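You operate a simulated robot arm through the tools that you are given. There is no shell and no other tool.

The job below is to be done with a simulated two-armed robot. You get a single attempt, and the scene is never put back.

Task
Grip plate 62 in the grey holder, scour its soot off with the purple pad, then free the jaw.
Fine: put the pad back; the plate stays in the holder. What is to be rubbed or washed off counts as gone when no trace of it is left.

Only the result counts: the job must be done as asked and must still hold three seconds after the hand-in. Knocking over, shifting, dropping, spilling or breaking anything else fails it.

Robot
Two 7-joint arms with fingered hands on one trunk that stands fixed in place. Base frame: the origin is at the foot of the trunk, x ahead of it, y to its left, z up; the work surface is at about z = 850. Readings come in mm, degrees, newtons and seconds.
The left shoulder is at [40, 146, 1255], the right one opposite. With the tool pointing down near the work surface each hand reaches from about 260 to 700 mm from the base axis, measured 20 degrees to its own side. Payload 4 kg a hand.
Tool frame (each hand has its own): the origin (TCP) lies between the finger pads and is the grasp point; the fingertips stand 26 mm ahead of it; z points along the fingers, y is the line along which they close. The gripper opens to 148 mm; its body begins 73 mm behind the TCP. The gripper is a hand of 3 fingers: y runs from the thumb to the fingers, the wrist lies at [0, 0, -224] in the tool frame.
Orientation is told as [roll, pitch, yaw] about the base's x, y, z axes, in that order, counted from this pose: with the fingers straight down and closing along the base's y, the tool's x points along the base's -x, its y along +y and its z along -z.

Tools
- The arms move only by the tool arm_command. It takes "left_deltas", "right_deltas" or both (then of equal length, played together; a hand with none holds still); each is a list of rows, each a list of 6 numbers: the shift along the tool's x, y, z in mm, then the turn, a rotation vector about the tool's x, y, z in degrees. In form: [[x, y, z, ax, ay, az], ...]. A call has 1 to 20 rows; each row shifts and turns the commanded pose from where the row before left it, along the tool's axes as they then stand. Each row takes 0.2 s and may step no farther than 50 mm and 8.6 degrees from the row before; otherwise, the whole call is refused. Where a pose cannot be reached the arm comes as near as it can. A force on the tool above 70 N (or 10 N above the force at the start of the call, whichever is more), or a blocked arm, ends the call early, and 0.2 s more pass. In this call time passes only in rows, and 0.2 s behind the last. It gives the time, the measured TCP pose, the force on the tool (base axes), the opening and the grip force at its end, in the units of the frame above (readings bear some noise), with the torque about the TCP (base axes, N m) and any sound that the robot's microphone picked up, and new pictures: "show" is both (left out), scene, wrist or none (wrist: the cameras of the hands that moved).
- Cameras (640 x 400 px; columns grow to the right, rows downward): "scene" is now at [93.3, -40.7, 1475.8]; the picture's right is [-0.50, -0.87, 0.00], its down [-0.55, 0.32, -0.77] and it looks along [0.67, -0.39, -0.63] (base axes); focal length 366 px, centre (320, 200). "left" rides on the left gripper at [-68, -39, -90] in its tool frame; the picture's right is [0.50, -0.87, 0.00], its down [0.66, 0.38, -0.65] and it looks along [0.57, 0.33, 0.76] (tool axes); focal length 222 px, centre (320, 200). "right" rides on the right gripper at [68, -39, -90] in its tool frame; the picture's right is [0.50, 0.87, 0.00], its down [-0.66, 0.38, -0.65] and it looks along [-0.57, 0.33, 0.76] (tool axes); focal length 222 px, centre (320, 200). There is no depth. A picture from a camera that has moved, and an enlarged one, comes with that camera's place and axes in the base frame and with its lens.
- lift_body(by): moves the trunk up (or, below 0, down) by that many mm; the arms and the scene camera ride with it, the base frame stays. It gives what a move gives, with no picture.
- finger_targets(finger1, finger2, thumb_bend, hand): sets how far each is bent, from 0 (flat) to 100 (curled in); at 30 the hand is open as for a grip, at 70 the pads meet at the TCP. One left out holds its place. A second passes; each finger stops where it meets its share of the squeeze, and holds until it gets a number again. It is the only way to open and close the hand. It gives what a move gives, with no picture; readings hold the bend of each and the force on the fingers (four entries, about 0 where the hand has none), thumb and palm.
- pan_tilt(pan, tilt): turns the head with the scene camera to pan (to the left, within 86 degrees either way) and tilt (down, from -29 to 69), counted from straight ahead of the robot. It gives what a move gives, and a new picture of the scene camera.
- enlarge(camera, box): a new picture of the part [left, top, right, bottom] of that camera's present view, enlarged. It takes no simulated time.
- sign_off(): hands the job in; it is judged then, once.

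Places have to be worked out from the pictures, the camera data and where the tool is seen. Open the grippers and draw the arms clear of the work before you hand the job in, unless the task says otherwise.

The tools are called after "Call:" as a command line: name --argument value ..., lists and objects as JSON in quotes. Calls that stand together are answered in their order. arm_command: Moves the arms, as the interface text tells. Its arguments: {"type":"object","properties":{"left_deltas":{"type":"array"},"right_deltas":{"type":"array"},"show":{"type":"string","enum":["both","scene","wrist","none"]}},"required":[]} The other tools are called the same way: lift_body (by) moves the trunk up or down; finger_targets (finger1, finger2, thumb_bend, hand) moves the fingers one by one; pan_tilt (pan, tilt) turns the head that bears the scene camera; enlarge (camera, box) takes an enlarged picture of a part of a camera's view; sign_off () hands the job in.

At the start:

```text
clock: 0.0
left_tool_pos: [452.0, -12.8, 1130.0]
left_tcp_rot: [0.0, 0.1, 0.0]
left_wrist_force: [0.7, -0.9, 0.7]
left_torque: [0.02, 0.01, 0.05]
left_grip_width: 147.9
left_grip_force: 0.1
left_shape: jaw
left_bend: [30.0, 30.0, 30.0]
left_finger forces: [0.0, 0.0, 0.0, 0.1, 0.1, 0.1]
right_tool_pos: [357.7, -498.0, 1105.3]
right_tcp_rot: [-0.1, 0.0, -0.1]
right_wrist_force: [0.2, 0.7, -1.1]
right_torque: [-0.02, -0.01, -0.03]
right_grip_width: 148.0
right_grip_force: 0.1
right_shape: jaw
right_bend: [30.0, 30.0, 30.0]
right_finger forces: [0.1, 0.0, 0.0, 0.0, 0.1, 0.0]
trunk travel left (down, up): [-425.0, 81.0]
head pan, tilt (commanded): [-29.9, 39.3]
```

scene: 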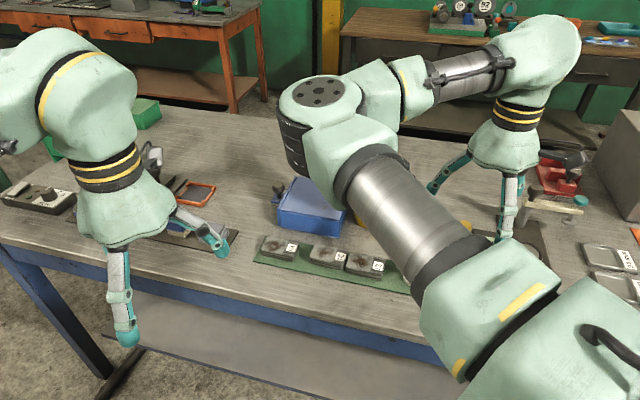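
right: 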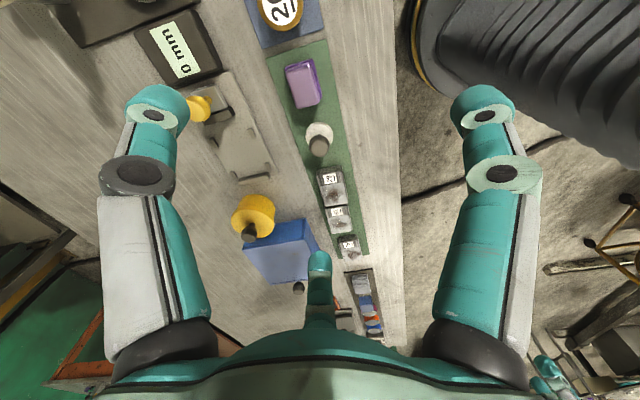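
left: 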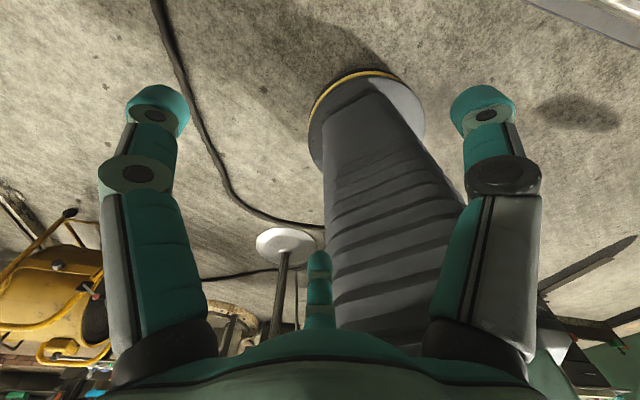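

The pictures show a bench with a green tray of small numbered plates, a purple pad and perhaps a grey vise-like holder with yellow knob. I take enlarged pictures first to understand the scene.

Call:
enlarge --camera "right" --box '[200, 0, 420, 140]'

Call:
enlarge --camera "right" --box '[200, 120, 420, 340]'

Call:
enlarge --camera "scene" --box '[230, 160, 430, 300]'

Call:
enlarge --camera "scene" --box '[440, 130, 640, 300]'

```text
2.86 times, centred on (310, 70) of right
camera zoom: at [290.0, -538.1, 1195.0], right [-0.5, 0.87, 0.0], down [0.66, 0.38, 0.65], along [0.57, 0.33, -0.76], focal length 635 px, centre (349, 571)
```

zoom: 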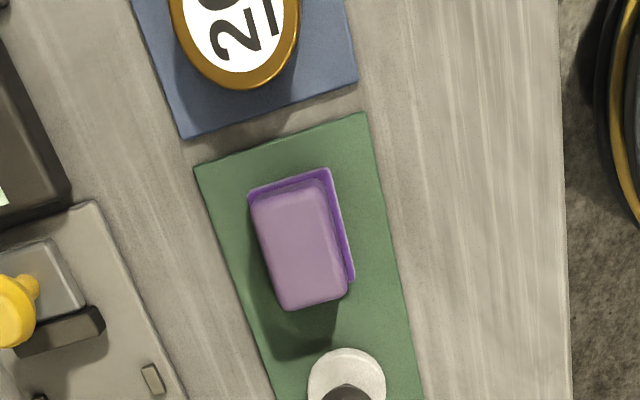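

```text
1.82 times, centred on (310, 230) of right
camera zoom: at [290.0, -538.1, 1195.0], right [-0.5, 0.87, 0.0], down [0.66, 0.38, 0.65], along [0.57, 0.33, -0.76], focal length 404 px, centre (338, 146)
```

zoom: 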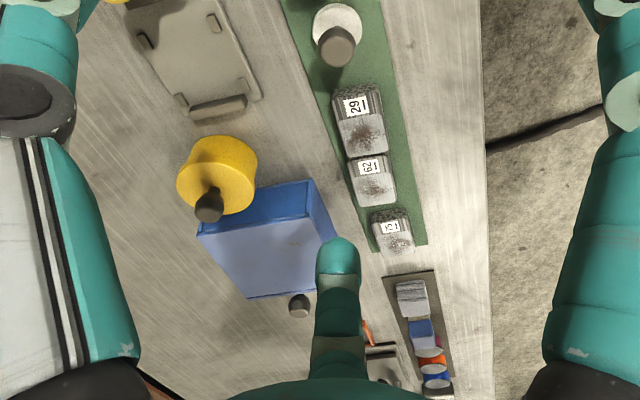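

```text
2.86 times, centred on (330, 230) of scene
camera zoom: at [93.3, -40.7, 1475.8], right [-0.5, -0.87, 0.0], down [-0.55, 0.32, -0.77], along [0.67, -0.39, -0.63], focal length 1046 px, centre (291, 114)
```

zoom: 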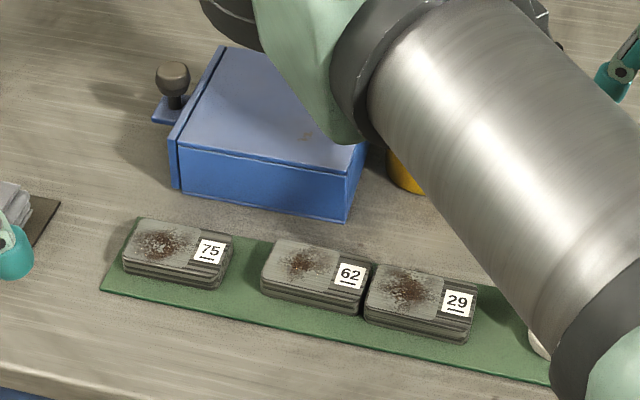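

```text
2.35 times, centred on (540, 215) of scene
camera zoom: at [93.3, -40.7, 1475.8], right [-0.5, -0.87, 0.0], down [-0.55, 0.32, -0.77], along [0.67, -0.39, -0.63], focal length 861 px, centre (-198, 165)
```

zoom: 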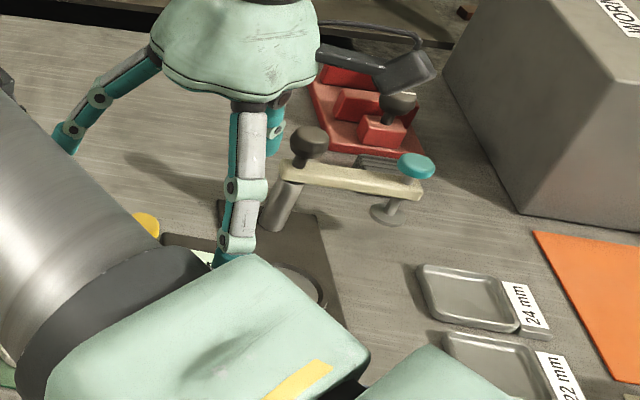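

Plate 62 is in the middle of the green tray, about (560, -330). The right arm hides much of the bench; I turn the head to see more.

Call:
pan_tilt --pan -60 --tilt 45

Call:
enlarge --camera "right" --box '[40, 0, 360, 200]'

```text
clock: 0.9
left_tool_pos: [451.3, -11.7, 1130.2]
left_tcp_rot: [0.0, 0.0, 0.0]
left_wrist_force: [-0.3, -0.2, 0.1]
left_torque: [0.01, 0.01, -0.02]
left_grip_width: 147.8
left_grip_force: 0.0
left_shape: jaw
left_bend: [30.0, 30.0, 30.0]
left_finger forces: [0.0, 0.0, 0.0, 0.1, 0.0, 0.0]
right_tool_pos: [357.0, -497.6, 1107.2]
right_tcp_rot: [-0.1, -0.1, 0.0]
right_wrist_force: [0.4, -0.2, 0.0]
right_torque: [-0.01, 0.02, -0.02]
right_grip_width: 147.7
right_grip_force: 0.1
right_shape: jaw
right_bend: [30.0, 30.0, 30.0]
right_finger forces: [0.1, 0.1, 0.0, 0.0, 0.0, 0.0]
trunk travel left (down, up): [-425.0, 81.0]
head pan, tilt (commanded): [-60.0, 45.0]
camera scene: at [59.9, -68.5, 1467.6], right [-0.87, -0.5, 0.0], down [-0.35, 0.61, -0.71], along [0.35, -0.61, -0.71], focal length 366 px, centre (320, 200)
```

scene: 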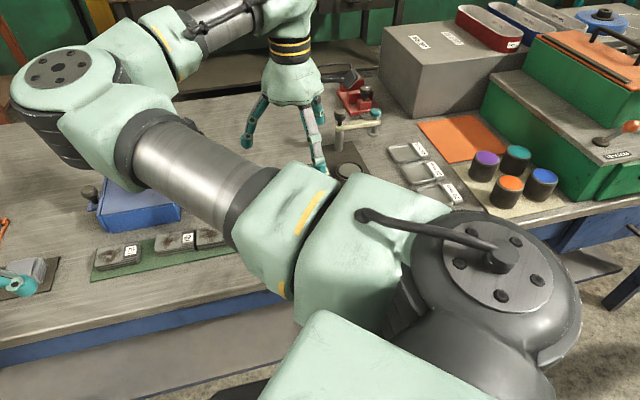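

```text
2.00 times, centred on (200, 100) of right
camera zoom: at [290.1, -538.1, 1195.0], right [-0.5, 0.87, 0.0], down [0.66, 0.38, 0.65], along [0.57, 0.33, -0.76], focal length 444 px, centre (560, 400)
```

zoom: 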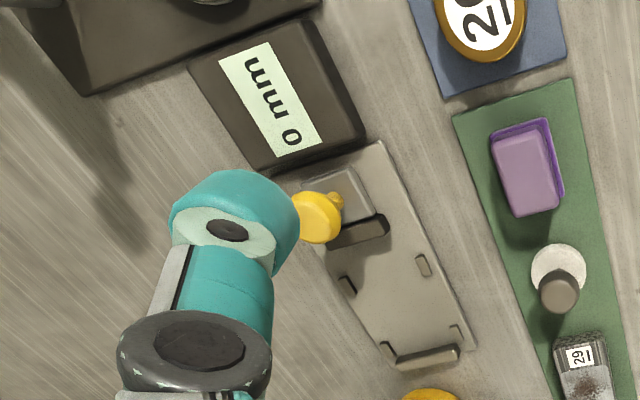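

The holder is the grey base plate with a dark jaw, a yellow knob and an end stop, around (515, -570). I shift the right hand along -y to look at it with the wrist camera.

Call:
arm_command --right_deltas '[[0, -40, 0, 0, 0, 0], [0, -40, 0, 0, 0, 0], [0, -40, 0, 0, 0, 0], [0, -30, 0, 0, 0, 0]]' --show "both"

```text
clock: 1.9
left_tool_pos: [452.3, -13.6, 1129.5]
left_tcp_rot: [0.1, 0.0, 0.0]
left_wrist_force: [-1.4, -0.5, -1.5]
left_torque: [0.01, -0.01, 0.01]
left_grip_width: 148.0
left_grip_force: 0.0
left_shape: jaw
left_bend: [30.0, 30.0, 30.0]
left_finger forces: [0.0, 0.1, 0.1, 0.0, 0.0, 0.0]
right_tool_pos: [355.9, -648.4, 1106.8]
right_tcp_rot: [0.0, 0.0, 0.0]
right_wrist_force: [-0.3, 0.3, -0.1]
right_torque: [-0.01, -0.02, -0.03]
right_grip_width: 147.8
right_grip_force: 0.1
right_shape: jaw
right_bend: [30.0, 30.0, 30.0]
right_finger forces: [0.1, 0.0, 0.0, 0.0, 0.0, 0.0]
trunk travel left (down, up): [-425.0, 81.0]
head pan, tilt (commanded): [-60.0, 45.0]
camera scene: at [59.3, -70.4, 1467.5], right [-0.87, -0.5, 0.0], down [-0.35, 0.61, -0.71], along [0.35, -0.61, -0.71], focal length 366 px, centre (320, 200)
camera right: at [289.8, -688.9, 1196.2], right [-0.5, 0.87, 0.0], down [0.65, 0.38, 0.65], along [0.57, 0.33, -0.76], focal length 222 px, centre (320, 200)
```

scene: 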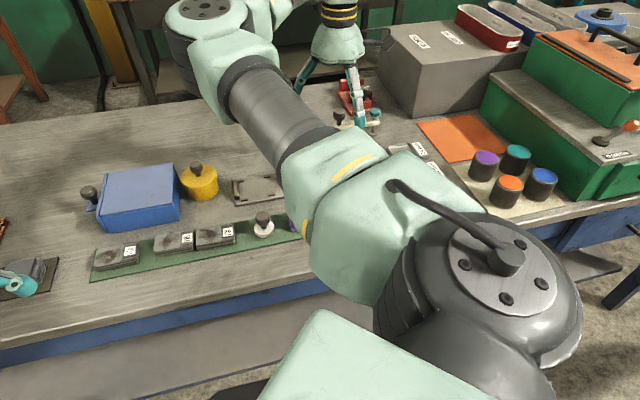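
right: 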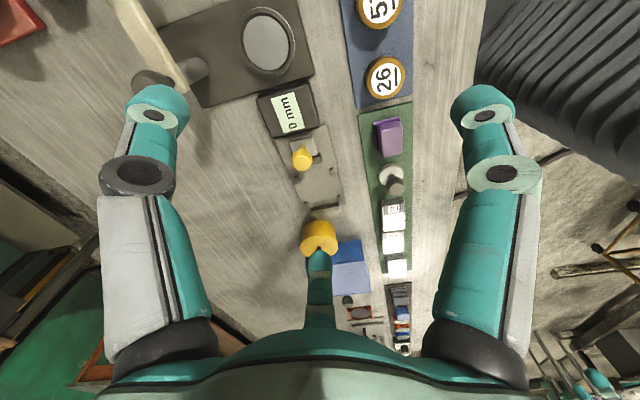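

Call:
enlarge --camera "right" --box '[240, 60, 420, 220]'

Call:
enlarge --camera "scene" --box '[170, 140, 330, 260]'

Call:
enlarge --camera "right" --box '[300, 150, 440, 290]'

```text
2.50 times, centred on (330, 140) of right
camera zoom: at [289.8, -688.9, 1196.2], right [-0.5, 0.87, 0.0], down [0.65, 0.38, 0.65], along [0.57, 0.33, -0.76], focal length 555 px, centre (295, 350)
```

zoom: 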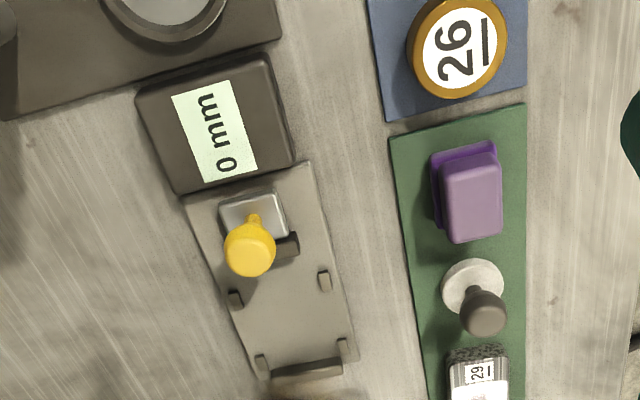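

```text
3.33 times, centred on (250, 200) of scene
camera zoom: at [59.3, -70.4, 1467.5], right [-0.87, -0.5, 0.0], down [-0.35, 0.61, -0.71], along [0.35, -0.61, -0.71], focal length 1220 px, centre (553, 200)
```

zoom: 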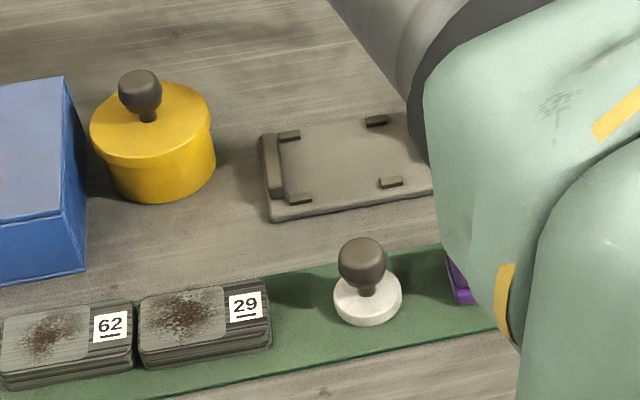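

```text
2.86 times, centred on (370, 220) of right
camera zoom: at [289.8, -688.9, 1196.2], right [-0.5, 0.87, 0.0], down [0.65, 0.38, 0.65], along [0.57, 0.33, -0.76], focal length 635 px, centre (177, 143)
```

zoom: 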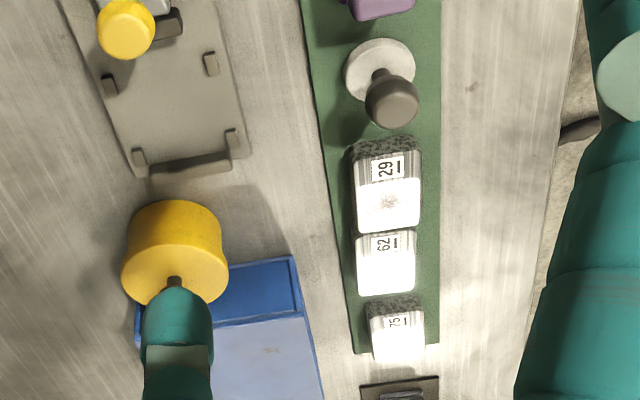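

The holder has a base with four side pegs, an end stop, a sliding jaw with a yellow knob and a "0 mm" readout. I move the right hand nearer for a close look.

Call:
arm_command --right_deltas '[[-28.5, 14.5, 26, 0, 0, 0], [-28.5, 14.5, 26, 0, 0, 0], [-28.5, 14.5, 26, 0, 0, 0], [-28.5, 14.5, 26, 0, 0, 0]]' --show "both"

Call:
enlarge --camera "right" --box '[180, 0, 480, 220]'

```text
clock: 3.0
left_tool_pos: [451.8, -11.5, 1129.4]
left_tcp_rot: [0.0, 0.1, -0.1]
left_wrist_force: [-0.4, 0.3, 1.2]
left_torque: [0.03, 0.02, -0.02]
left_grip_width: 147.9
left_grip_force: 0.0
left_shape: jaw
left_bend: [30.0, 30.0, 30.0]
left_finger forces: [0.0, 0.0, 0.0, 0.0, 0.1, 0.0]
right_tool_pos: [470.6, -589.2, 1003.7]
right_tcp_rot: [0.0, 0.0, 0.1]
right_wrist_force: [-0.5, 0.5, 0.0]
right_torque: [0.0, 0.03, -0.02]
right_grip_width: 147.7
right_grip_force: 0.1
right_shape: jaw
right_bend: [30.0, 30.0, 30.0]
right_finger forces: [0.0, 0.1, 0.1, 0.0, 0.0, 0.0]
trunk travel left (down, up): [-425.0, 81.0]
head pan, tilt (commanded): [-60.0, 45.0]
camera scene: at [61.0, -68.2, 1467.5], right [-0.87, -0.5, 0.0], down [-0.35, 0.61, -0.71], along [0.35, -0.61, -0.71], focal length 366 px, centre (320, 200)
camera right: at [402.8, -630.2, 1092.1], right [-0.5, 0.87, 0.0], down [0.66, 0.38, 0.65], along [0.57, 0.33, -0.76], focal length 222 px, centre (320, 200)
```

scene: 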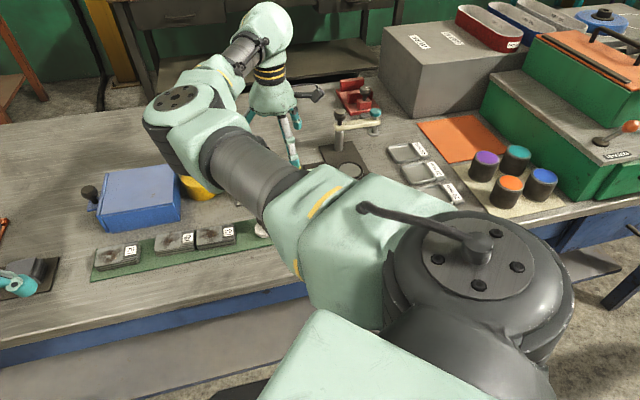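
right: 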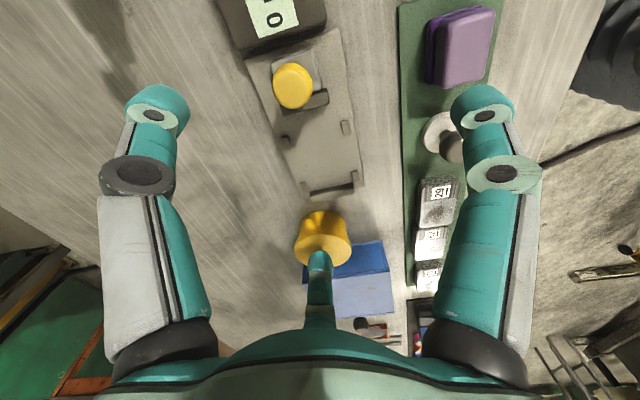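

```text
1.82 times, centred on (330, 110) of right
camera zoom: at [402.8, -630.2, 1092.1], right [-0.5, 0.87, 0.0], down [0.66, 0.38, 0.65], along [0.57, 0.33, -0.76], focal length 404 px, centre (302, 364)
```

zoom: 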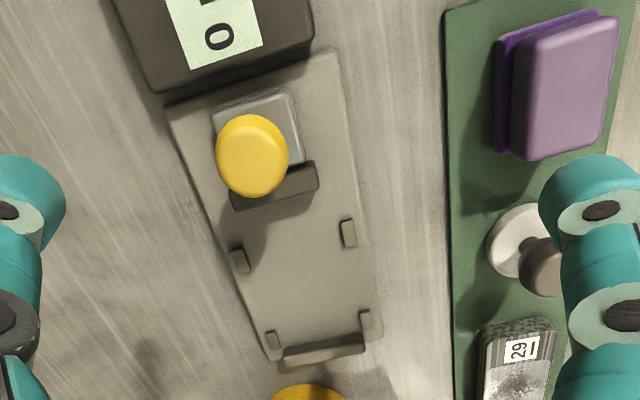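

The knob is at about (453, -626, 902); the holder runs along the 45° diagonal, its stop near (552, -528). Now I hover over plate 62 for a close look at it.

Call:
arm_command --right_deltas '[[-14, 43, 0, 0, 0, 0], [-14, 43, 0, 0, 0, 0], [-14, 43, 0, 0, 0, 0], [-14, 43, 0, 0, 0, 0], [-14, 43, 0, 0, 0, 0], [-14, 43, 0, 0, 0, 0]]' --show "both"

Call:
enlarge --camera "right" --box '[200, 60, 440, 240]'

```text
clock: 4.3
left_tool_pos: [450.7, -11.0, 1130.4]
left_tcp_rot: [-0.1, 0.0, 0.0]
left_wrist_force: [0.3, 0.1, -0.1]
left_torque: [0.0, -0.01, -0.01]
left_grip_width: 147.9
left_grip_force: 0.0
left_shape: jaw
left_bend: [30.0, 30.0, 30.0]
left_finger forces: [0.1, 0.0, 0.1, 0.0, 0.0, 0.0]
right_tool_pos: [555.3, -332.3, 1003.8]
right_tcp_rot: [-0.1, 0.0, 0.1]
right_wrist_force: [-0.2, 0.0, -0.7]
right_torque: [-0.03, 0.02, -0.01]
right_grip_width: 147.8
right_grip_force: 0.0
right_shape: jaw
right_bend: [30.0, 30.0, 30.0]
right_finger forces: [0.0, 0.0, 0.1, 0.0, 0.0, 0.0]
trunk travel left (down, up): [-425.0, 81.0]
head pan, tilt (commanded): [-60.0, 45.0]
camera scene: at [59.7, -67.2, 1467.6], right [-0.87, -0.5, 0.0], down [-0.35, 0.61, -0.71], along [0.35, -0.61, -0.71], focal length 366 px, centre (320, 200)
camera right: at [488.2, -371.3, 1092.8], right [-0.5, 0.87, 0.0], down [0.66, 0.38, 0.65], along [0.57, 0.32, -0.76], focal length 222 px, centre (320, 200)
```

scene: 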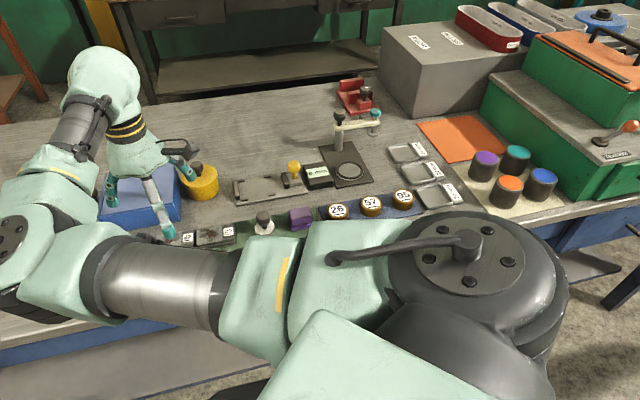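
right: 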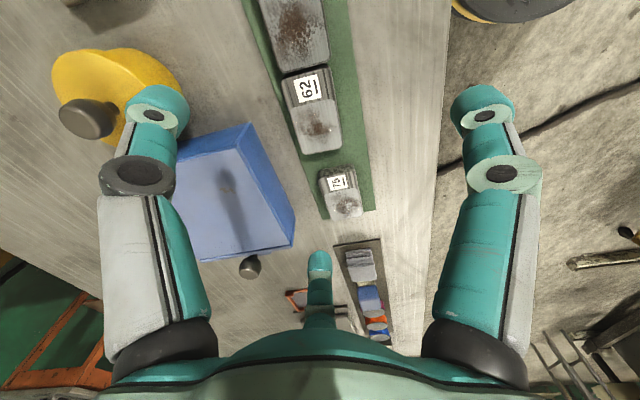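

```text
2.22 times, centred on (320, 150) of right
camera zoom: at [488.2, -371.3, 1092.8], right [-0.5, 0.87, 0.0], down [0.66, 0.38, 0.65], along [0.57, 0.32, -0.76], focal length 494 px, centre (320, 311)
```

zoom: 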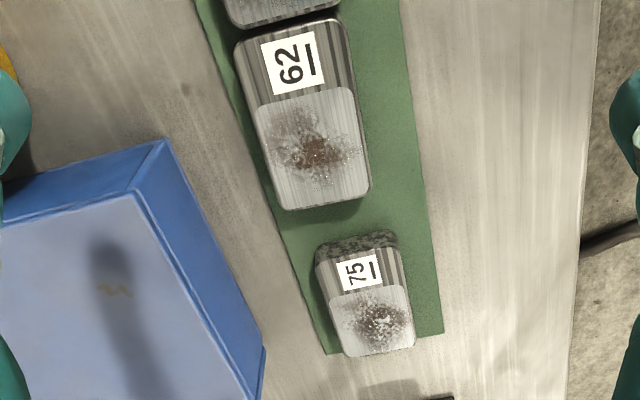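

The scene camera now sees the holder and the pad; I enlarge that part.

Call:
enlarge --camera "scene" --box '[220, 140, 370, 240]'

Call:
enlarge --camera "scene" --box '[90, 90, 240, 250]'

Call:
enlarge --camera "right" --box '[230, 0, 370, 100]'

```text
4.00 times, centred on (295, 190) of scene
camera zoom: at [59.7, -67.2, 1467.6], right [-0.87, -0.5, 0.0], down [-0.35, 0.61, -0.71], along [0.35, -0.61, -0.71], focal length 1464 px, centre (420, 240)
```

zoom: 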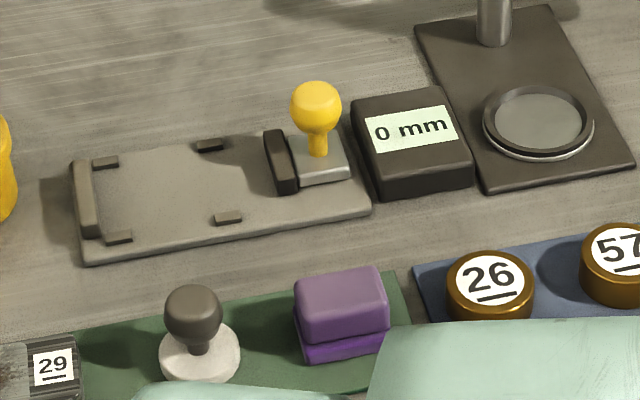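

```text
2.50 times, centred on (165, 170) of scene
camera zoom: at [59.7, -67.2, 1467.6], right [-0.87, -0.5, 0.0], down [-0.35, 0.61, -0.71], along [0.35, -0.61, -0.71], focal length 915 px, centre (708, 275)
```

zoom: 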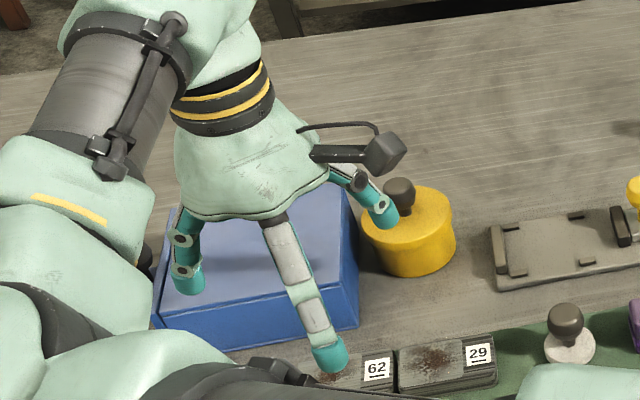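

```text
4.00 times, centred on (300, 50) of right
camera zoom: at [488.2, -371.3, 1092.8], right [-0.5, 0.87, 0.0], down [0.66, 0.38, 0.65], along [0.57, 0.32, -0.76], focal length 888 px, centre (400, 800)
```

zoom: 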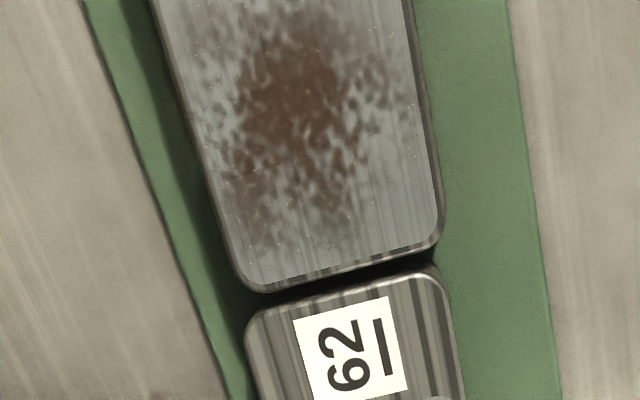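

Plate 62 measures about 76 x 44 x 20 mm, centre (561, -334), long side at 41.6°; the hand closes radially. I move the left arm aside, raise the right hand, and then lower the trunk for better reach.

Call:
arm_command --left_deltas '[[0, 40, 0, 0, 0, 0], [0, 40, 0, 0, 0, 0], [0, 40, 0, 0, 0, 0], [0, 40, 0, 0, 0, 0], [0, 40, 0, 0, 0, 0]]' --right_deltas '[[0, 0, -26, 0, 0, 0], [0, 0, -26, 0, 0, 0], [0, 0, -26, 0, 0, 0], [0, 0, -26, 0, 0, 0], [0, 0, -26, 0, 0, 0]]' --show "scene"

```text
clock: 5.5
left_tool_pos: [452.0, 187.8, 1129.0]
left_tcp_rot: [-0.1, 0.0, -0.1]
left_wrist_force: [0.0, 1.4, -0.5]
left_torque: [-0.02, 0.02, 0.0]
left_grip_width: 148.1
left_grip_force: 0.1
left_shape: jaw
left_bend: [30.0, 30.0, 30.0]
left_finger forces: [0.0, 0.0, 0.0, 0.0, 0.0, 0.0]
right_tool_pos: [554.4, -331.2, 1133.7]
right_tcp_rot: [-0.2, -0.1, -0.1]
right_wrist_force: [0.4, 0.0, -0.6]
right_torque: [-0.01, 0.01, 0.0]
right_grip_width: 147.8
right_grip_force: 0.1
right_shape: jaw
right_bend: [30.0, 30.0, 30.0]
right_finger forces: [0.0, 0.1, 0.0, 0.1, 0.0, 0.0]
trunk travel left (down, up): [-425.0, 81.0]
head pan, tilt (commanded): [-60.0, 45.0]
camera scene: at [58.5, -65.8, 1467.7], right [-0.87, -0.5, 0.0], down [-0.35, 0.61, -0.71], along [0.35, -0.61, -0.71], focal length 366 px, centre (320, 200)
```

scene: 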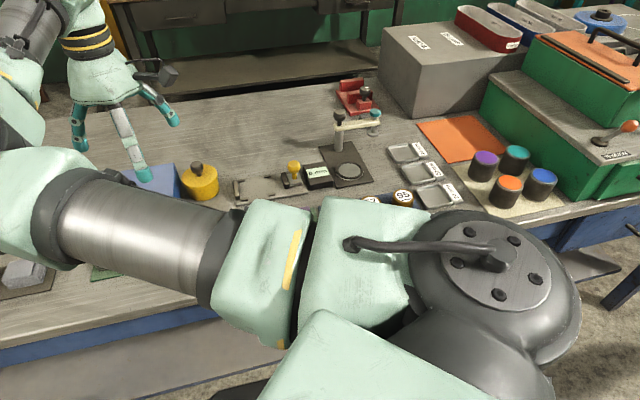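

The right hand is at z = 1134 and the elbow is high, so I can lower the trunk by 120 mm.

Call:
lift_body --by -120

Call:
finger_targets --hand "right" --finger1 40 --finger2 40 --thumb_bend 48

```text
clock: 7.0
left_tool_pos: [453.9, 184.5, 1007.4]
left_tcp_rot: [0.0, 0.1, 0.0]
left_wrist_force: [0.8, -1.0, 0.5]
left_torque: [0.0, 0.01, 0.0]
left_grip_width: 147.9
left_grip_force: 0.1
left_shape: jaw
left_bend: [30.0, 30.0, 30.0]
left_finger forces: [0.0, 0.0, 0.0, 0.0, 0.0, 0.0]
right_tool_pos: [555.4, -331.7, 1010.5]
right_tcp_rot: [-0.1, 0.0, 0.0]
right_wrist_force: [-0.1, 0.0, 1.3]
right_torque: [-0.01, 0.01, 0.01]
right_grip_width: 148.0
right_grip_force: 0.1
right_shape: jaw
right_bend: [30.0, 30.0, 30.0]
right_finger forces: [0.0, 0.1, 0.0, 0.0, 0.1, 0.1]
trunk travel left (down, up): [-305.0, 201.0]
head pan, tilt (commanded): [-60.0, 45.0]
```

```text
clock: 8.1
left_tool_pos: [453.5, 186.0, 1009.1]
left_tcp_rot: [-0.1, 0.0, 0.0]
left_wrist_force: [0.1, -0.8, 0.0]
left_torque: [0.0, -0.03, 0.01]
left_grip_width: 148.1
left_grip_force: 0.1
left_shape: jaw
left_bend: [30.0, 30.0, 30.0]
left_finger forces: [0.0, 0.1, 0.0, 0.0, 0.0, 0.0]
right_tool_pos: [555.2, -333.2, 1011.7]
right_tcp_rot: [-0.2, 0.0, 0.0]
right_wrist_force: [0.7, -0.1, -0.6]
right_torque: [0.01, 0.02, 0.0]
right_grip_width: 82.8
right_grip_force: 0.1
right_shape: fingers
right_bend: [40.0, 40.0, 48.0]
right_finger forces: [0.0, 0.0, 0.0, 0.0, 0.1, 0.0]
trunk travel left (down, up): [-305.0, 201.0]
head pan, tilt (commanded): [-60.0, 45.0]
```

Fingers are pre-bent. I turn the hand by yaw +41.6° so the thumb faces the far long side of plate 62 and look through the wrist camera.

Call:
arm_command --right_deltas '[[0, 0, 0, 0, 0, -8.4], [0, 0, 0, 0, 0, -8.4], [0, 0, 0, 0, 0, -8.4], [0, 0, 0, 0, 0, -8.4], [0, 0, 0, 0, 0, -8]]' --show "both"

Call:
enlarge --camera "right" --box '[200, 60, 440, 240]'

```text
clock: 9.2
left_tool_pos: [454.7, 185.2, 1008.8]
left_tcp_rot: [0.0, 0.0, 0.0]
left_wrist_force: [0.2, 0.0, 0.4]
left_torque: [0.0, -0.01, 0.0]
left_grip_width: 147.8
left_grip_force: 0.0
left_shape: jaw
left_bend: [30.0, 30.0, 30.0]
left_finger forces: [0.0, 0.0, 0.1, 0.0, 0.1, 0.0]
right_tool_pos: [555.0, -332.5, 1012.1]
right_tcp_rot: [-0.1, 0.0, 41.7]
right_wrist_force: [0.6, 0.3, 0.7]
right_torque: [0.0, -0.01, 0.0]
right_grip_width: 82.7
right_grip_force: 0.0
right_shape: fingers
right_bend: [40.0, 40.0, 48.0]
right_finger forces: [0.1, 0.0, 0.0, 0.1, 0.1, 0.0]
trunk travel left (down, up): [-305.0, 201.0]
head pan, tilt (commanded): [-60.0, 45.0]
camera scene: at [59.7, -68.3, 1347.1], right [-0.87, -0.5, 0.0], down [-0.35, 0.61, -0.71], along [0.35, -0.61, -0.71], focal length 366 px, centre (320, 200)
camera right: at [531.0, -407.4, 1100.9], right [-0.95, 0.31, 0.0], down [0.24, 0.72, 0.65], along [0.21, 0.62, -0.76], focal length 222 px, centre (320, 200)
```

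scene: 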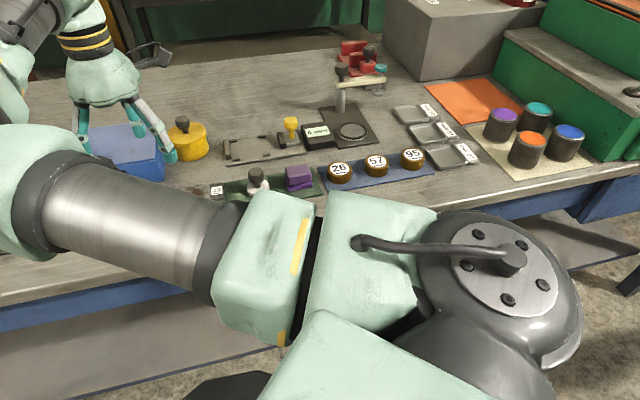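
right: 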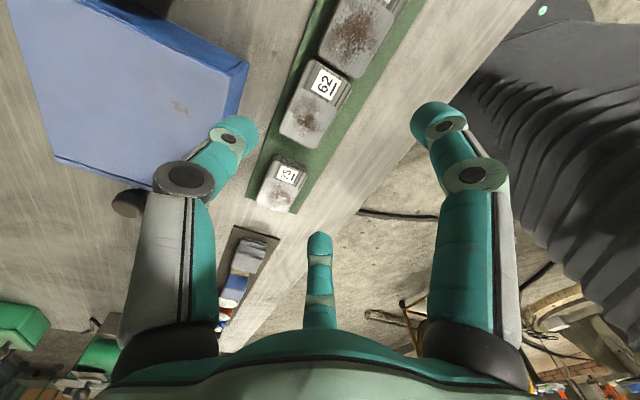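

```text
2.22 times, centred on (320, 150) of right
camera zoom: at [531.0, -407.4, 1100.9], right [-0.95, 0.31, 0.0], down [0.24, 0.72, 0.65], along [0.21, 0.62, -0.76], focal length 494 px, centre (320, 311)
```

zoom: 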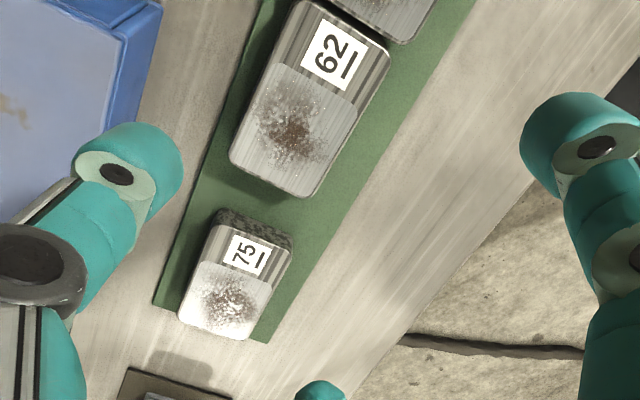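

I test the finger bend planned for the grip in the air, to learn where the fingertips will stand.

Call:
finger_targets --hand "right" --finger1 58 --finger2 58 --thumb_bend 56

Call:
enlarge --camera "right" --box '[100, 0, 540, 400]'

Call:
enlarge --camera "scene" --box '[20, 20, 260, 220]'

```text
clock: 10.2
left_tool_pos: [453.7, 185.5, 1009.3]
left_tcp_rot: [0.0, 0.0, 0.0]
left_wrist_force: [0.3, 0.7, 0.5]
left_torque: [0.0, 0.0, -0.02]
left_grip_width: 147.9
left_grip_force: 0.0
left_shape: jaw
left_bend: [30.0, 30.0, 30.0]
left_finger forces: [0.1, 0.1, 0.0, 0.1, 0.0, 0.0]
right_tool_pos: [555.9, -331.8, 1011.4]
right_tcp_rot: [-0.2, -0.1, 41.6]
right_wrist_force: [0.2, -0.1, 0.7]
right_torque: [0.01, -0.02, -0.02]
right_grip_width: 41.4
right_grip_force: 0.1
right_shape: fingers
right_bend: [57.0, 57.0, 56.0]
right_finger forces: [0.0, 0.0, 0.0, 0.1, 0.0, 0.0]
trunk travel left (down, up): [-305.0, 201.0]
head pan, tilt (commanded): [-60.0, 45.0]
```

```text
1.00 times, centred on (320, 200) of right (not enlarged: the box is as wide or as high as the picture)
camera zoom: at [530.9, -407.3, 1100.8], right [-0.95, 0.32, 0.0], down [0.24, 0.72, 0.65], along [0.21, 0.62, -0.76], focal length 222 px, centre (320, 200)
```

zoom: 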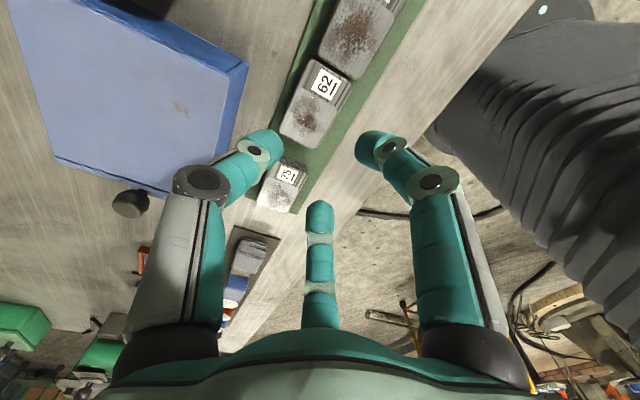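

```text
2.00 times, centred on (140, 120) of scene
camera zoom: at [59.8, -68.4, 1347.1], right [-0.87, -0.5, 0.0], down [-0.35, 0.61, -0.71], along [0.35, -0.61, -0.71], focal length 732 px, centre (680, 360)
```

zoom: 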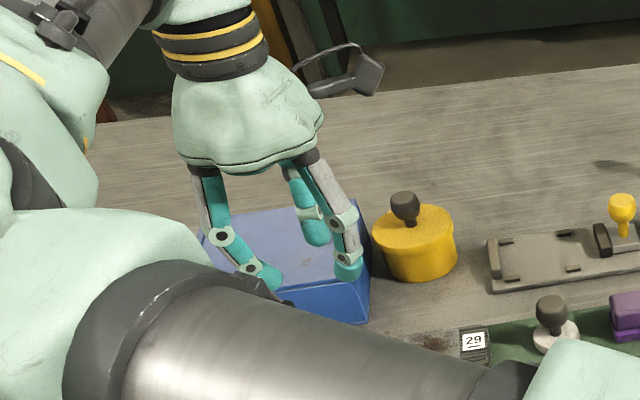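

Fingertips reach about 35 mm below the TCP at this bend, bent inward. I set the pre-grip opening, centre the hand with its TCP 20 mm to the near side of the plate's middle, and descend partway to check.

Call:
finger_targets --hand "right" --finger1 49 --finger2 49 --thumb_bend 44

Call:
arm_command --right_deltas '[[-3.1, 13.7, 0, 0, 0, 0], [0, 0, 40, 0, 0, 0], [0, 0, 40, 0, 0, 0]]' --show "both"

Call:
enlarge --camera "right" --box '[180, 20, 460, 240]'

Call:
enlarge --camera "scene" --box '[40, 100, 280, 240]'

```text
clock: 11.2
left_tool_pos: [454.0, 185.0, 1009.3]
left_tcp_rot: [-0.1, 0.0, -0.1]
left_wrist_force: [-0.2, -0.2, 0.5]
left_torque: [0.03, -0.02, 0.01]
left_grip_width: 147.9
left_grip_force: 0.0
left_shape: jaw
left_bend: [30.0, 30.0, 30.0]
left_finger forces: [0.0, 0.0, 0.0, 0.0, 0.0, 0.0]
right_tool_pos: [555.1, -333.1, 1011.7]
right_tcp_rot: [-0.1, -0.1, 41.6]
right_wrist_force: [-0.1, -0.8, -0.3]
right_torque: [0.03, -0.01, 0.03]
right_grip_width: 73.3
right_grip_force: 0.1
right_shape: fingers
right_bend: [49.0, 49.0, 44.0]
right_finger forces: [0.0, 0.1, 0.0, 0.0, 0.1, 0.0]
trunk travel left (down, up): [-305.0, 201.0]
head pan, tilt (commanded): [-60.0, 45.0]
```

```text
clock: 12.1
left_tool_pos: [454.2, 185.1, 1008.2]
left_tcp_rot: [0.0, 0.1, 0.1]
left_wrist_force: [0.3, -0.6, 0.1]
left_torque: [-0.01, 0.0, 0.0]
left_grip_width: 148.0
left_grip_force: 0.1
left_shape: jaw
left_bend: [30.0, 30.0, 30.0]
left_finger forces: [0.0, 0.0, 0.0, 0.0, 0.0, 0.1]
right_tool_pos: [549.3, -320.7, 932.4]
right_tcp_rot: [-0.1, 0.0, 41.5]
right_wrist_force: [0.5, 0.4, 0.1]
right_torque: [0.04, -0.02, 0.0]
right_grip_width: 73.5
right_grip_force: 0.1
right_shape: fingers
right_bend: [49.0, 49.0, 44.0]
right_finger forces: [0.0, 0.0, 0.1, 0.0, 0.1, 0.0]
trunk travel left (down, up): [-305.0, 201.0]
head pan, tilt (commanded): [-60.0, 45.0]
camera scene: at [60.3, -68.8, 1347.0], right [-0.87, -0.5, 0.0], down [-0.35, 0.61, -0.71], along [0.35, -0.61, -0.71], focal length 366 px, centre (320, 200)
camera right: at [524.1, -395.9, 1020.7], right [-0.95, 0.32, 0.0], down [0.24, 0.72, 0.65], along [0.21, 0.62, -0.76], focal length 222 px, centre (320, 200)
```

scene: 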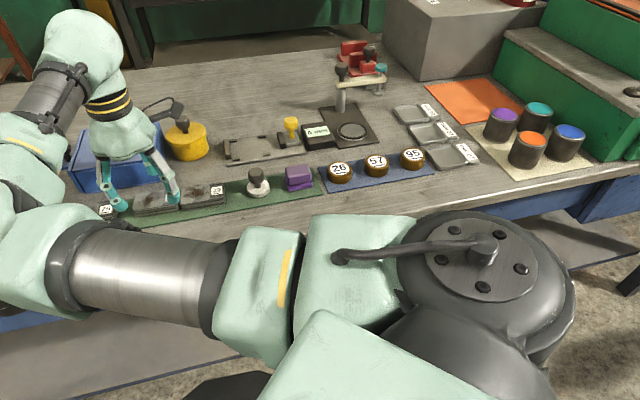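
right: 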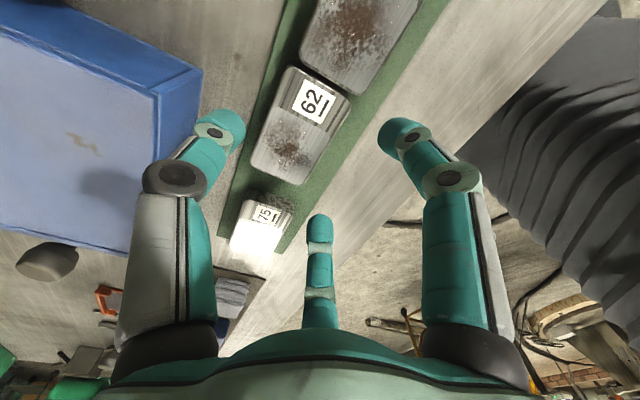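

```text
1.82 times, centred on (320, 130) of right
camera zoom: at [524.1, -395.9, 1020.7], right [-0.95, 0.32, 0.0], down [0.24, 0.72, 0.65], along [0.21, 0.62, -0.76], focal length 404 px, centre (320, 327)
```

zoom: 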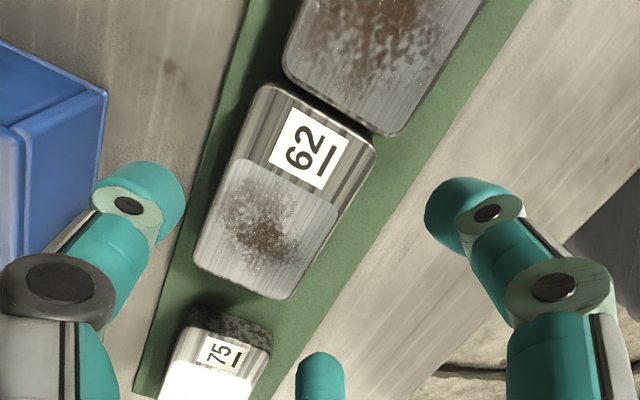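

```text
2.67 times, centred on (160, 170) of scene
camera zoom: at [60.3, -68.8, 1347.0], right [-0.87, -0.5, 0.0], down [-0.35, 0.61, -0.71], along [0.35, -0.61, -0.71], focal length 976 px, centre (747, 280)
```

zoom: 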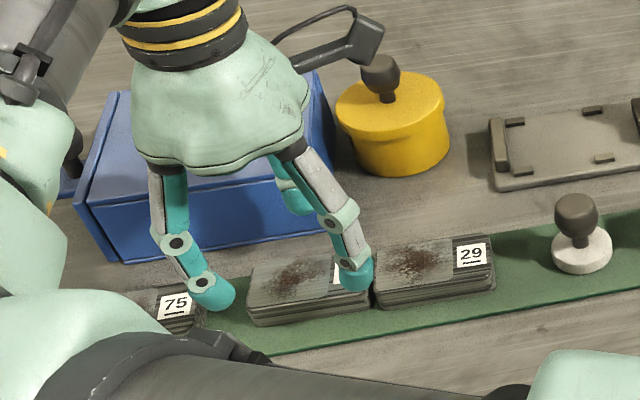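

Everything is set at close to 45° (plate about 44°), plate centre (562, -336). I add 3° of yaw and descend to TCP z ≈ 893.

Call:
arm_command --right_deltas '[[1.3, 0.2, 0, 0, 0, -3], [0, 0, 20, 0, 0, 0], [0, 0, 19, 0, 0, 0]]' --show "both"

Call:
enlarge --camera "right" --box '[180, 20, 460, 240]'

Call:
enlarge --camera "scene" --box '[60, 140, 260, 240]'

```text
clock: 12.8
left_tool_pos: [454.7, 186.0, 1008.6]
left_tcp_rot: [0.0, 0.0, 0.0]
left_wrist_force: [0.3, -1.1, 0.3]
left_torque: [0.01, -0.03, -0.01]
left_grip_width: 147.8
left_grip_force: 0.0
left_shape: jaw
left_bend: [30.0, 30.0, 30.0]
left_finger forces: [0.1, 0.1, 0.0, 0.0, 0.1, 0.0]
right_tool_pos: [547.1, -321.7, 894.0]
right_tcp_rot: [-0.1, 0.0, 44.6]
right_wrist_force: [0.1, 0.6, 0.1]
right_torque: [-0.04, -0.03, 0.02]
right_grip_width: 73.5
right_grip_force: 0.0
right_shape: fingers
right_bend: [49.0, 49.0, 44.0]
right_finger forces: [0.0, 0.1, 0.0, 0.0, 0.0, 0.0]
trunk travel left (down, up): [-305.0, 201.0]
head pan, tilt (commanded): [-60.0, 45.0]
camera scene: at [59.8, -68.4, 1347.1], right [-0.87, -0.5, 0.0], down [-0.35, 0.61, -0.71], along [0.35, -0.61, -0.71], focal length 366 px, centre (320, 200)
camera right: at [525.9, -397.3, 983.2], right [-0.96, 0.27, 0.0], down [0.2, 0.73, 0.65], along [0.17, 0.63, -0.76], focal length 222 px, centre (320, 200)
```

scene: 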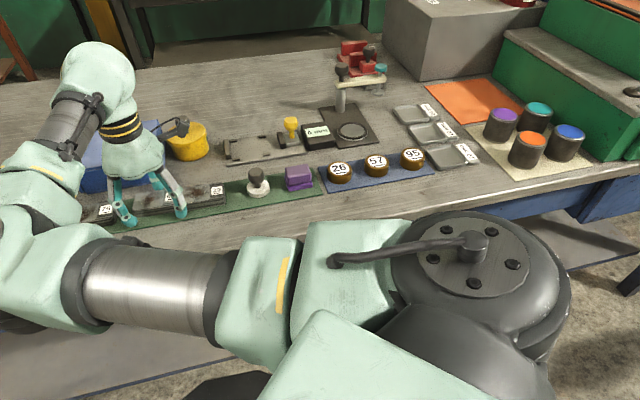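
right: 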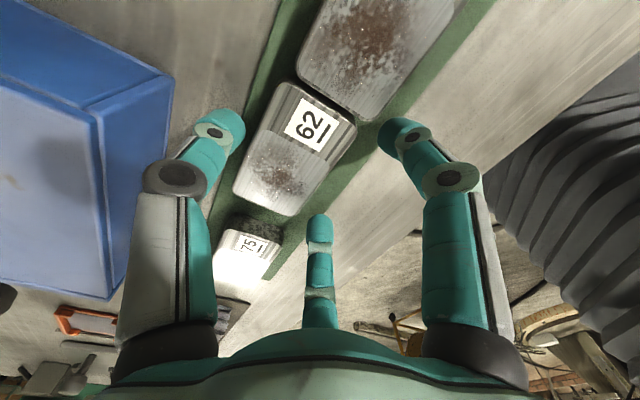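

```text
1.82 times, centred on (320, 130) of right
camera zoom: at [525.9, -397.3, 983.2], right [-0.96, 0.27, 0.0], down [0.2, 0.73, 0.65], along [0.17, 0.63, -0.76], focal length 404 px, centre (320, 327)
```

zoom: 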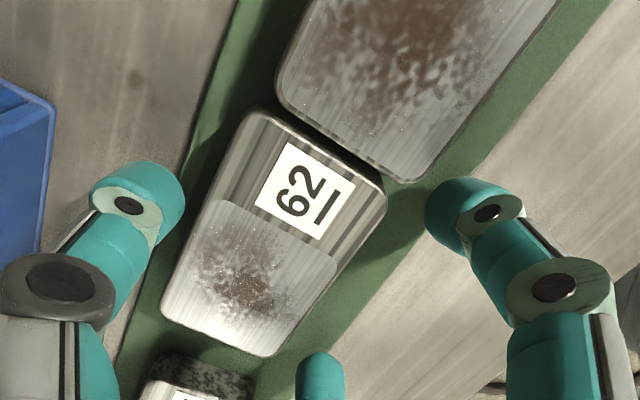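

```text
3.20 times, centred on (160, 190) of scene
camera zoom: at [59.8, -68.4, 1347.1], right [-0.87, -0.5, 0.0], down [-0.35, 0.61, -0.71], along [0.35, -0.61, -0.71], focal length 1171 px, centre (832, 232)
```

zoom: 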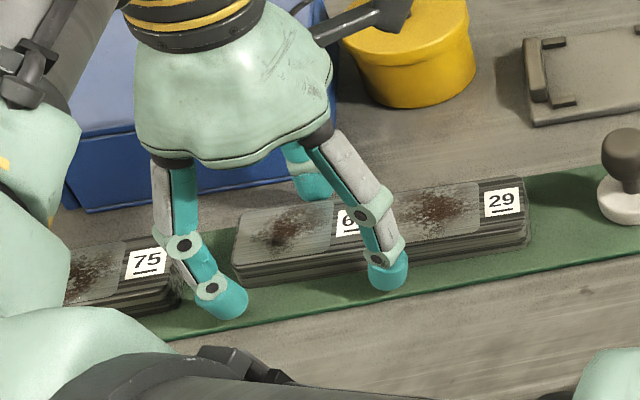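

In tool coordinates the plate spans x ±38, y -41 to 0, so the hand is centred. I bring the thumb close first, then close the fingers.

Call:
finger_targets --hand "right" --finger1 58 --finger2 58 --thumb_bend 49

Call:
enlarge --camera "right" --box '[180, 20, 460, 240]'

Call:
enlarge --camera "scene" --box '[60, 140, 260, 240]'

```text
clock: 13.8
left_tool_pos: [454.0, 185.2, 1008.3]
left_tcp_rot: [0.0, 0.1, 0.0]
left_wrist_force: [-0.1, -0.3, -0.7]
left_torque: [0.0, -0.02, 0.03]
left_grip_width: 147.9
left_grip_force: 0.1
left_shape: jaw
left_bend: [30.0, 30.0, 30.0]
left_finger forces: [0.0, 0.1, 0.0, 0.0, 0.0, 0.0]
right_tool_pos: [547.0, -321.6, 893.9]
right_tcp_rot: [-0.1, 0.0, 44.6]
right_wrist_force: [2.0, -1.8, 0.8]
right_torque: [-0.06, -0.04, -0.03]
right_grip_width: 56.4
right_grip_force: 1.3
right_shape: fingers
right_bend: [57.0, 57.0, 48.0]
right_finger forces: [0.0, 0.0, 0.0, 0.0, 2.7, 0.0]
trunk travel left (down, up): [-305.0, 201.0]
head pan, tilt (commanded): [-60.0, 45.0]
```

```text
1.82 times, centred on (320, 130) of right
camera zoom: at [526.1, -397.5, 983.2], right [-0.96, 0.27, 0.0], down [0.2, 0.73, 0.65], along [0.17, 0.63, -0.76], focal length 404 px, centre (320, 327)
```

zoom: 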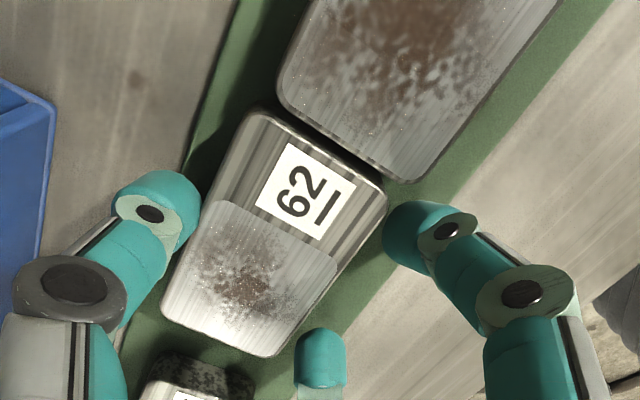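

```text
3.20 times, centred on (160, 190) of scene
camera zoom: at [60.0, -68.6, 1347.1], right [-0.87, -0.5, 0.0], down [-0.35, 0.61, -0.71], along [0.35, -0.61, -0.71], focal length 1171 px, centre (832, 232)
```

zoom: 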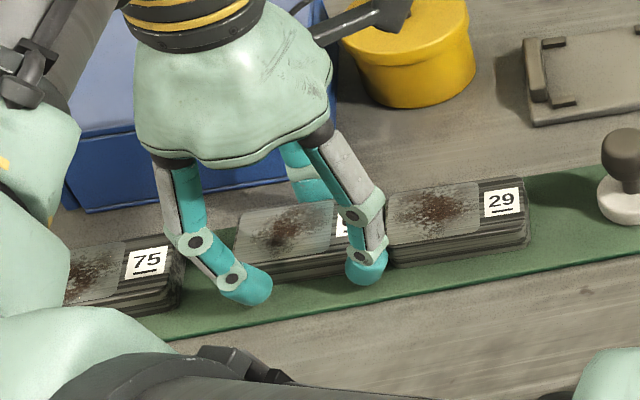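

The thumb touches the plate (2.7 N) and it has not moved. Now I close the two fingers.

Call:
finger_targets --hand "right" --finger1 68 --finger2 68

Call:
enlarge --camera "right" --box '[180, 20, 460, 240]'

Call:
enlarge --camera "scene" --box '[60, 140, 260, 240]'

```text
clock: 14.8
left_tool_pos: [452.7, 185.2, 1009.1]
left_tcp_rot: [-0.1, -0.1, 0.0]
left_wrist_force: [-0.3, 0.4, 0.2]
left_torque: [0.01, -0.01, 0.02]
left_grip_width: 147.9
left_grip_force: 0.0
left_shape: jaw
left_bend: [30.0, 30.0, 30.0]
left_finger forces: [0.1, 0.0, 0.1, 0.0, 0.1, 0.1]
right_tool_pos: [546.2, -319.6, 893.5]
right_tcp_rot: [0.0, 0.0, 44.6]
right_wrist_force: [-2.0, 1.5, -0.9]
right_torque: [0.03, 0.02, -0.02]
right_grip_width: 47.5
right_grip_force: 3.6
right_shape: fingers
right_bend: [65.0, 65.0, 47.0]
right_finger forces: [2.3, 1.9, 0.1, 0.1, 2.9, 0.0]
trunk travel left (down, up): [-305.0, 201.0]
head pan, tilt (commanded): [-60.0, 45.0]
```

```text
1.82 times, centred on (320, 130) of right
camera zoom: at [525.7, -396.9, 983.3], right [-0.96, 0.27, 0.0], down [0.2, 0.73, 0.65], along [0.17, 0.63, -0.76], focal length 404 px, centre (320, 327)
```

zoom: 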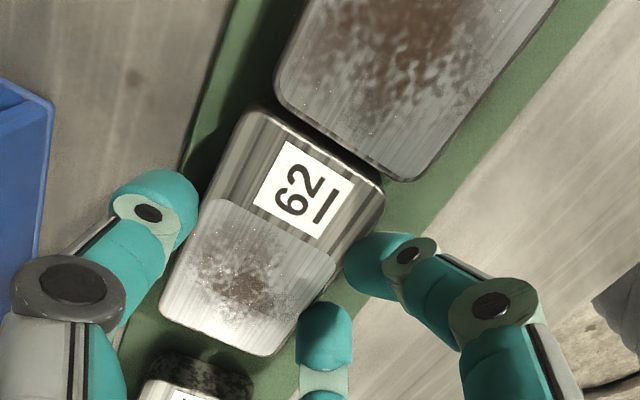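

```text
3.20 times, centred on (160, 190) of scene
camera zoom: at [59.5, -68.2, 1347.1], right [-0.87, -0.5, 0.0], down [-0.35, 0.61, -0.71], along [0.35, -0.61, -0.71], focal length 1171 px, centre (832, 232)
```

zoom: 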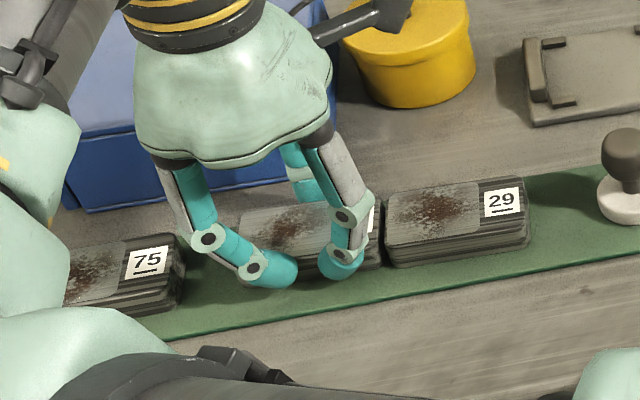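

Contact on all three, but only about 3 N. I ask for more bend to get a firmer squeeze before lifting.

Call:
finger_targets --hand "right" --finger1 80 --finger2 80 --thumb_bend 65

Call:
enlarge --camera "right" --box '[180, 20, 460, 240]'

```text
clock: 15.8
left_tool_pos: [454.5, 185.4, 1008.7]
left_tcp_rot: [0.0, 0.1, 0.0]
left_wrist_force: [0.1, 0.0, 1.0]
left_torque: [0.03, -0.03, -0.02]
left_grip_width: 147.9
left_grip_force: 0.1
left_shape: jaw
left_bend: [30.0, 30.0, 30.0]
left_finger forces: [0.1, 0.0, 0.0, 0.0, 0.0, 0.1]
right_tool_pos: [547.2, -320.7, 894.6]
right_tcp_rot: [-0.1, 0.0, 44.6]
right_wrist_force: [2.6, -2.4, 2.4]
right_torque: [-0.16, -0.21, 0.0]
right_grip_width: 43.5
right_grip_force: 20.4
right_shape: fingers
right_bend: [73.0, 73.0, 51.0]
right_finger forces: [11.3, 11.6, 0.0, 0.0, 18.2, 0.0]
trunk travel left (down, up): [-305.0, 201.0]
head pan, tilt (commanded): [-60.0, 45.0]
```

```text
1.82 times, centred on (320, 130) of right
camera zoom: at [526.1, -397.5, 983.5], right [-0.96, 0.27, 0.0], down [0.2, 0.73, 0.65], along [0.17, 0.63, -0.76], focal length 404 px, centre (320, 327)
```

zoom: 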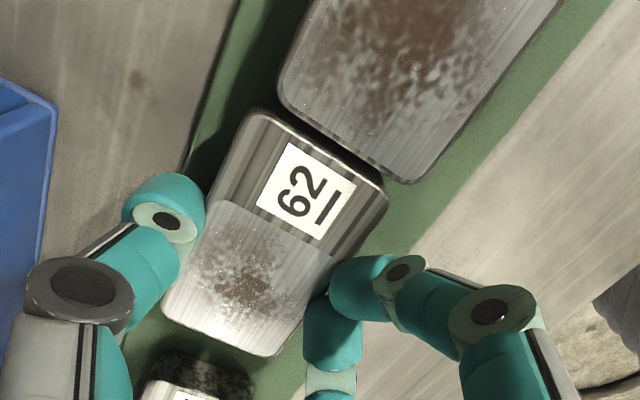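

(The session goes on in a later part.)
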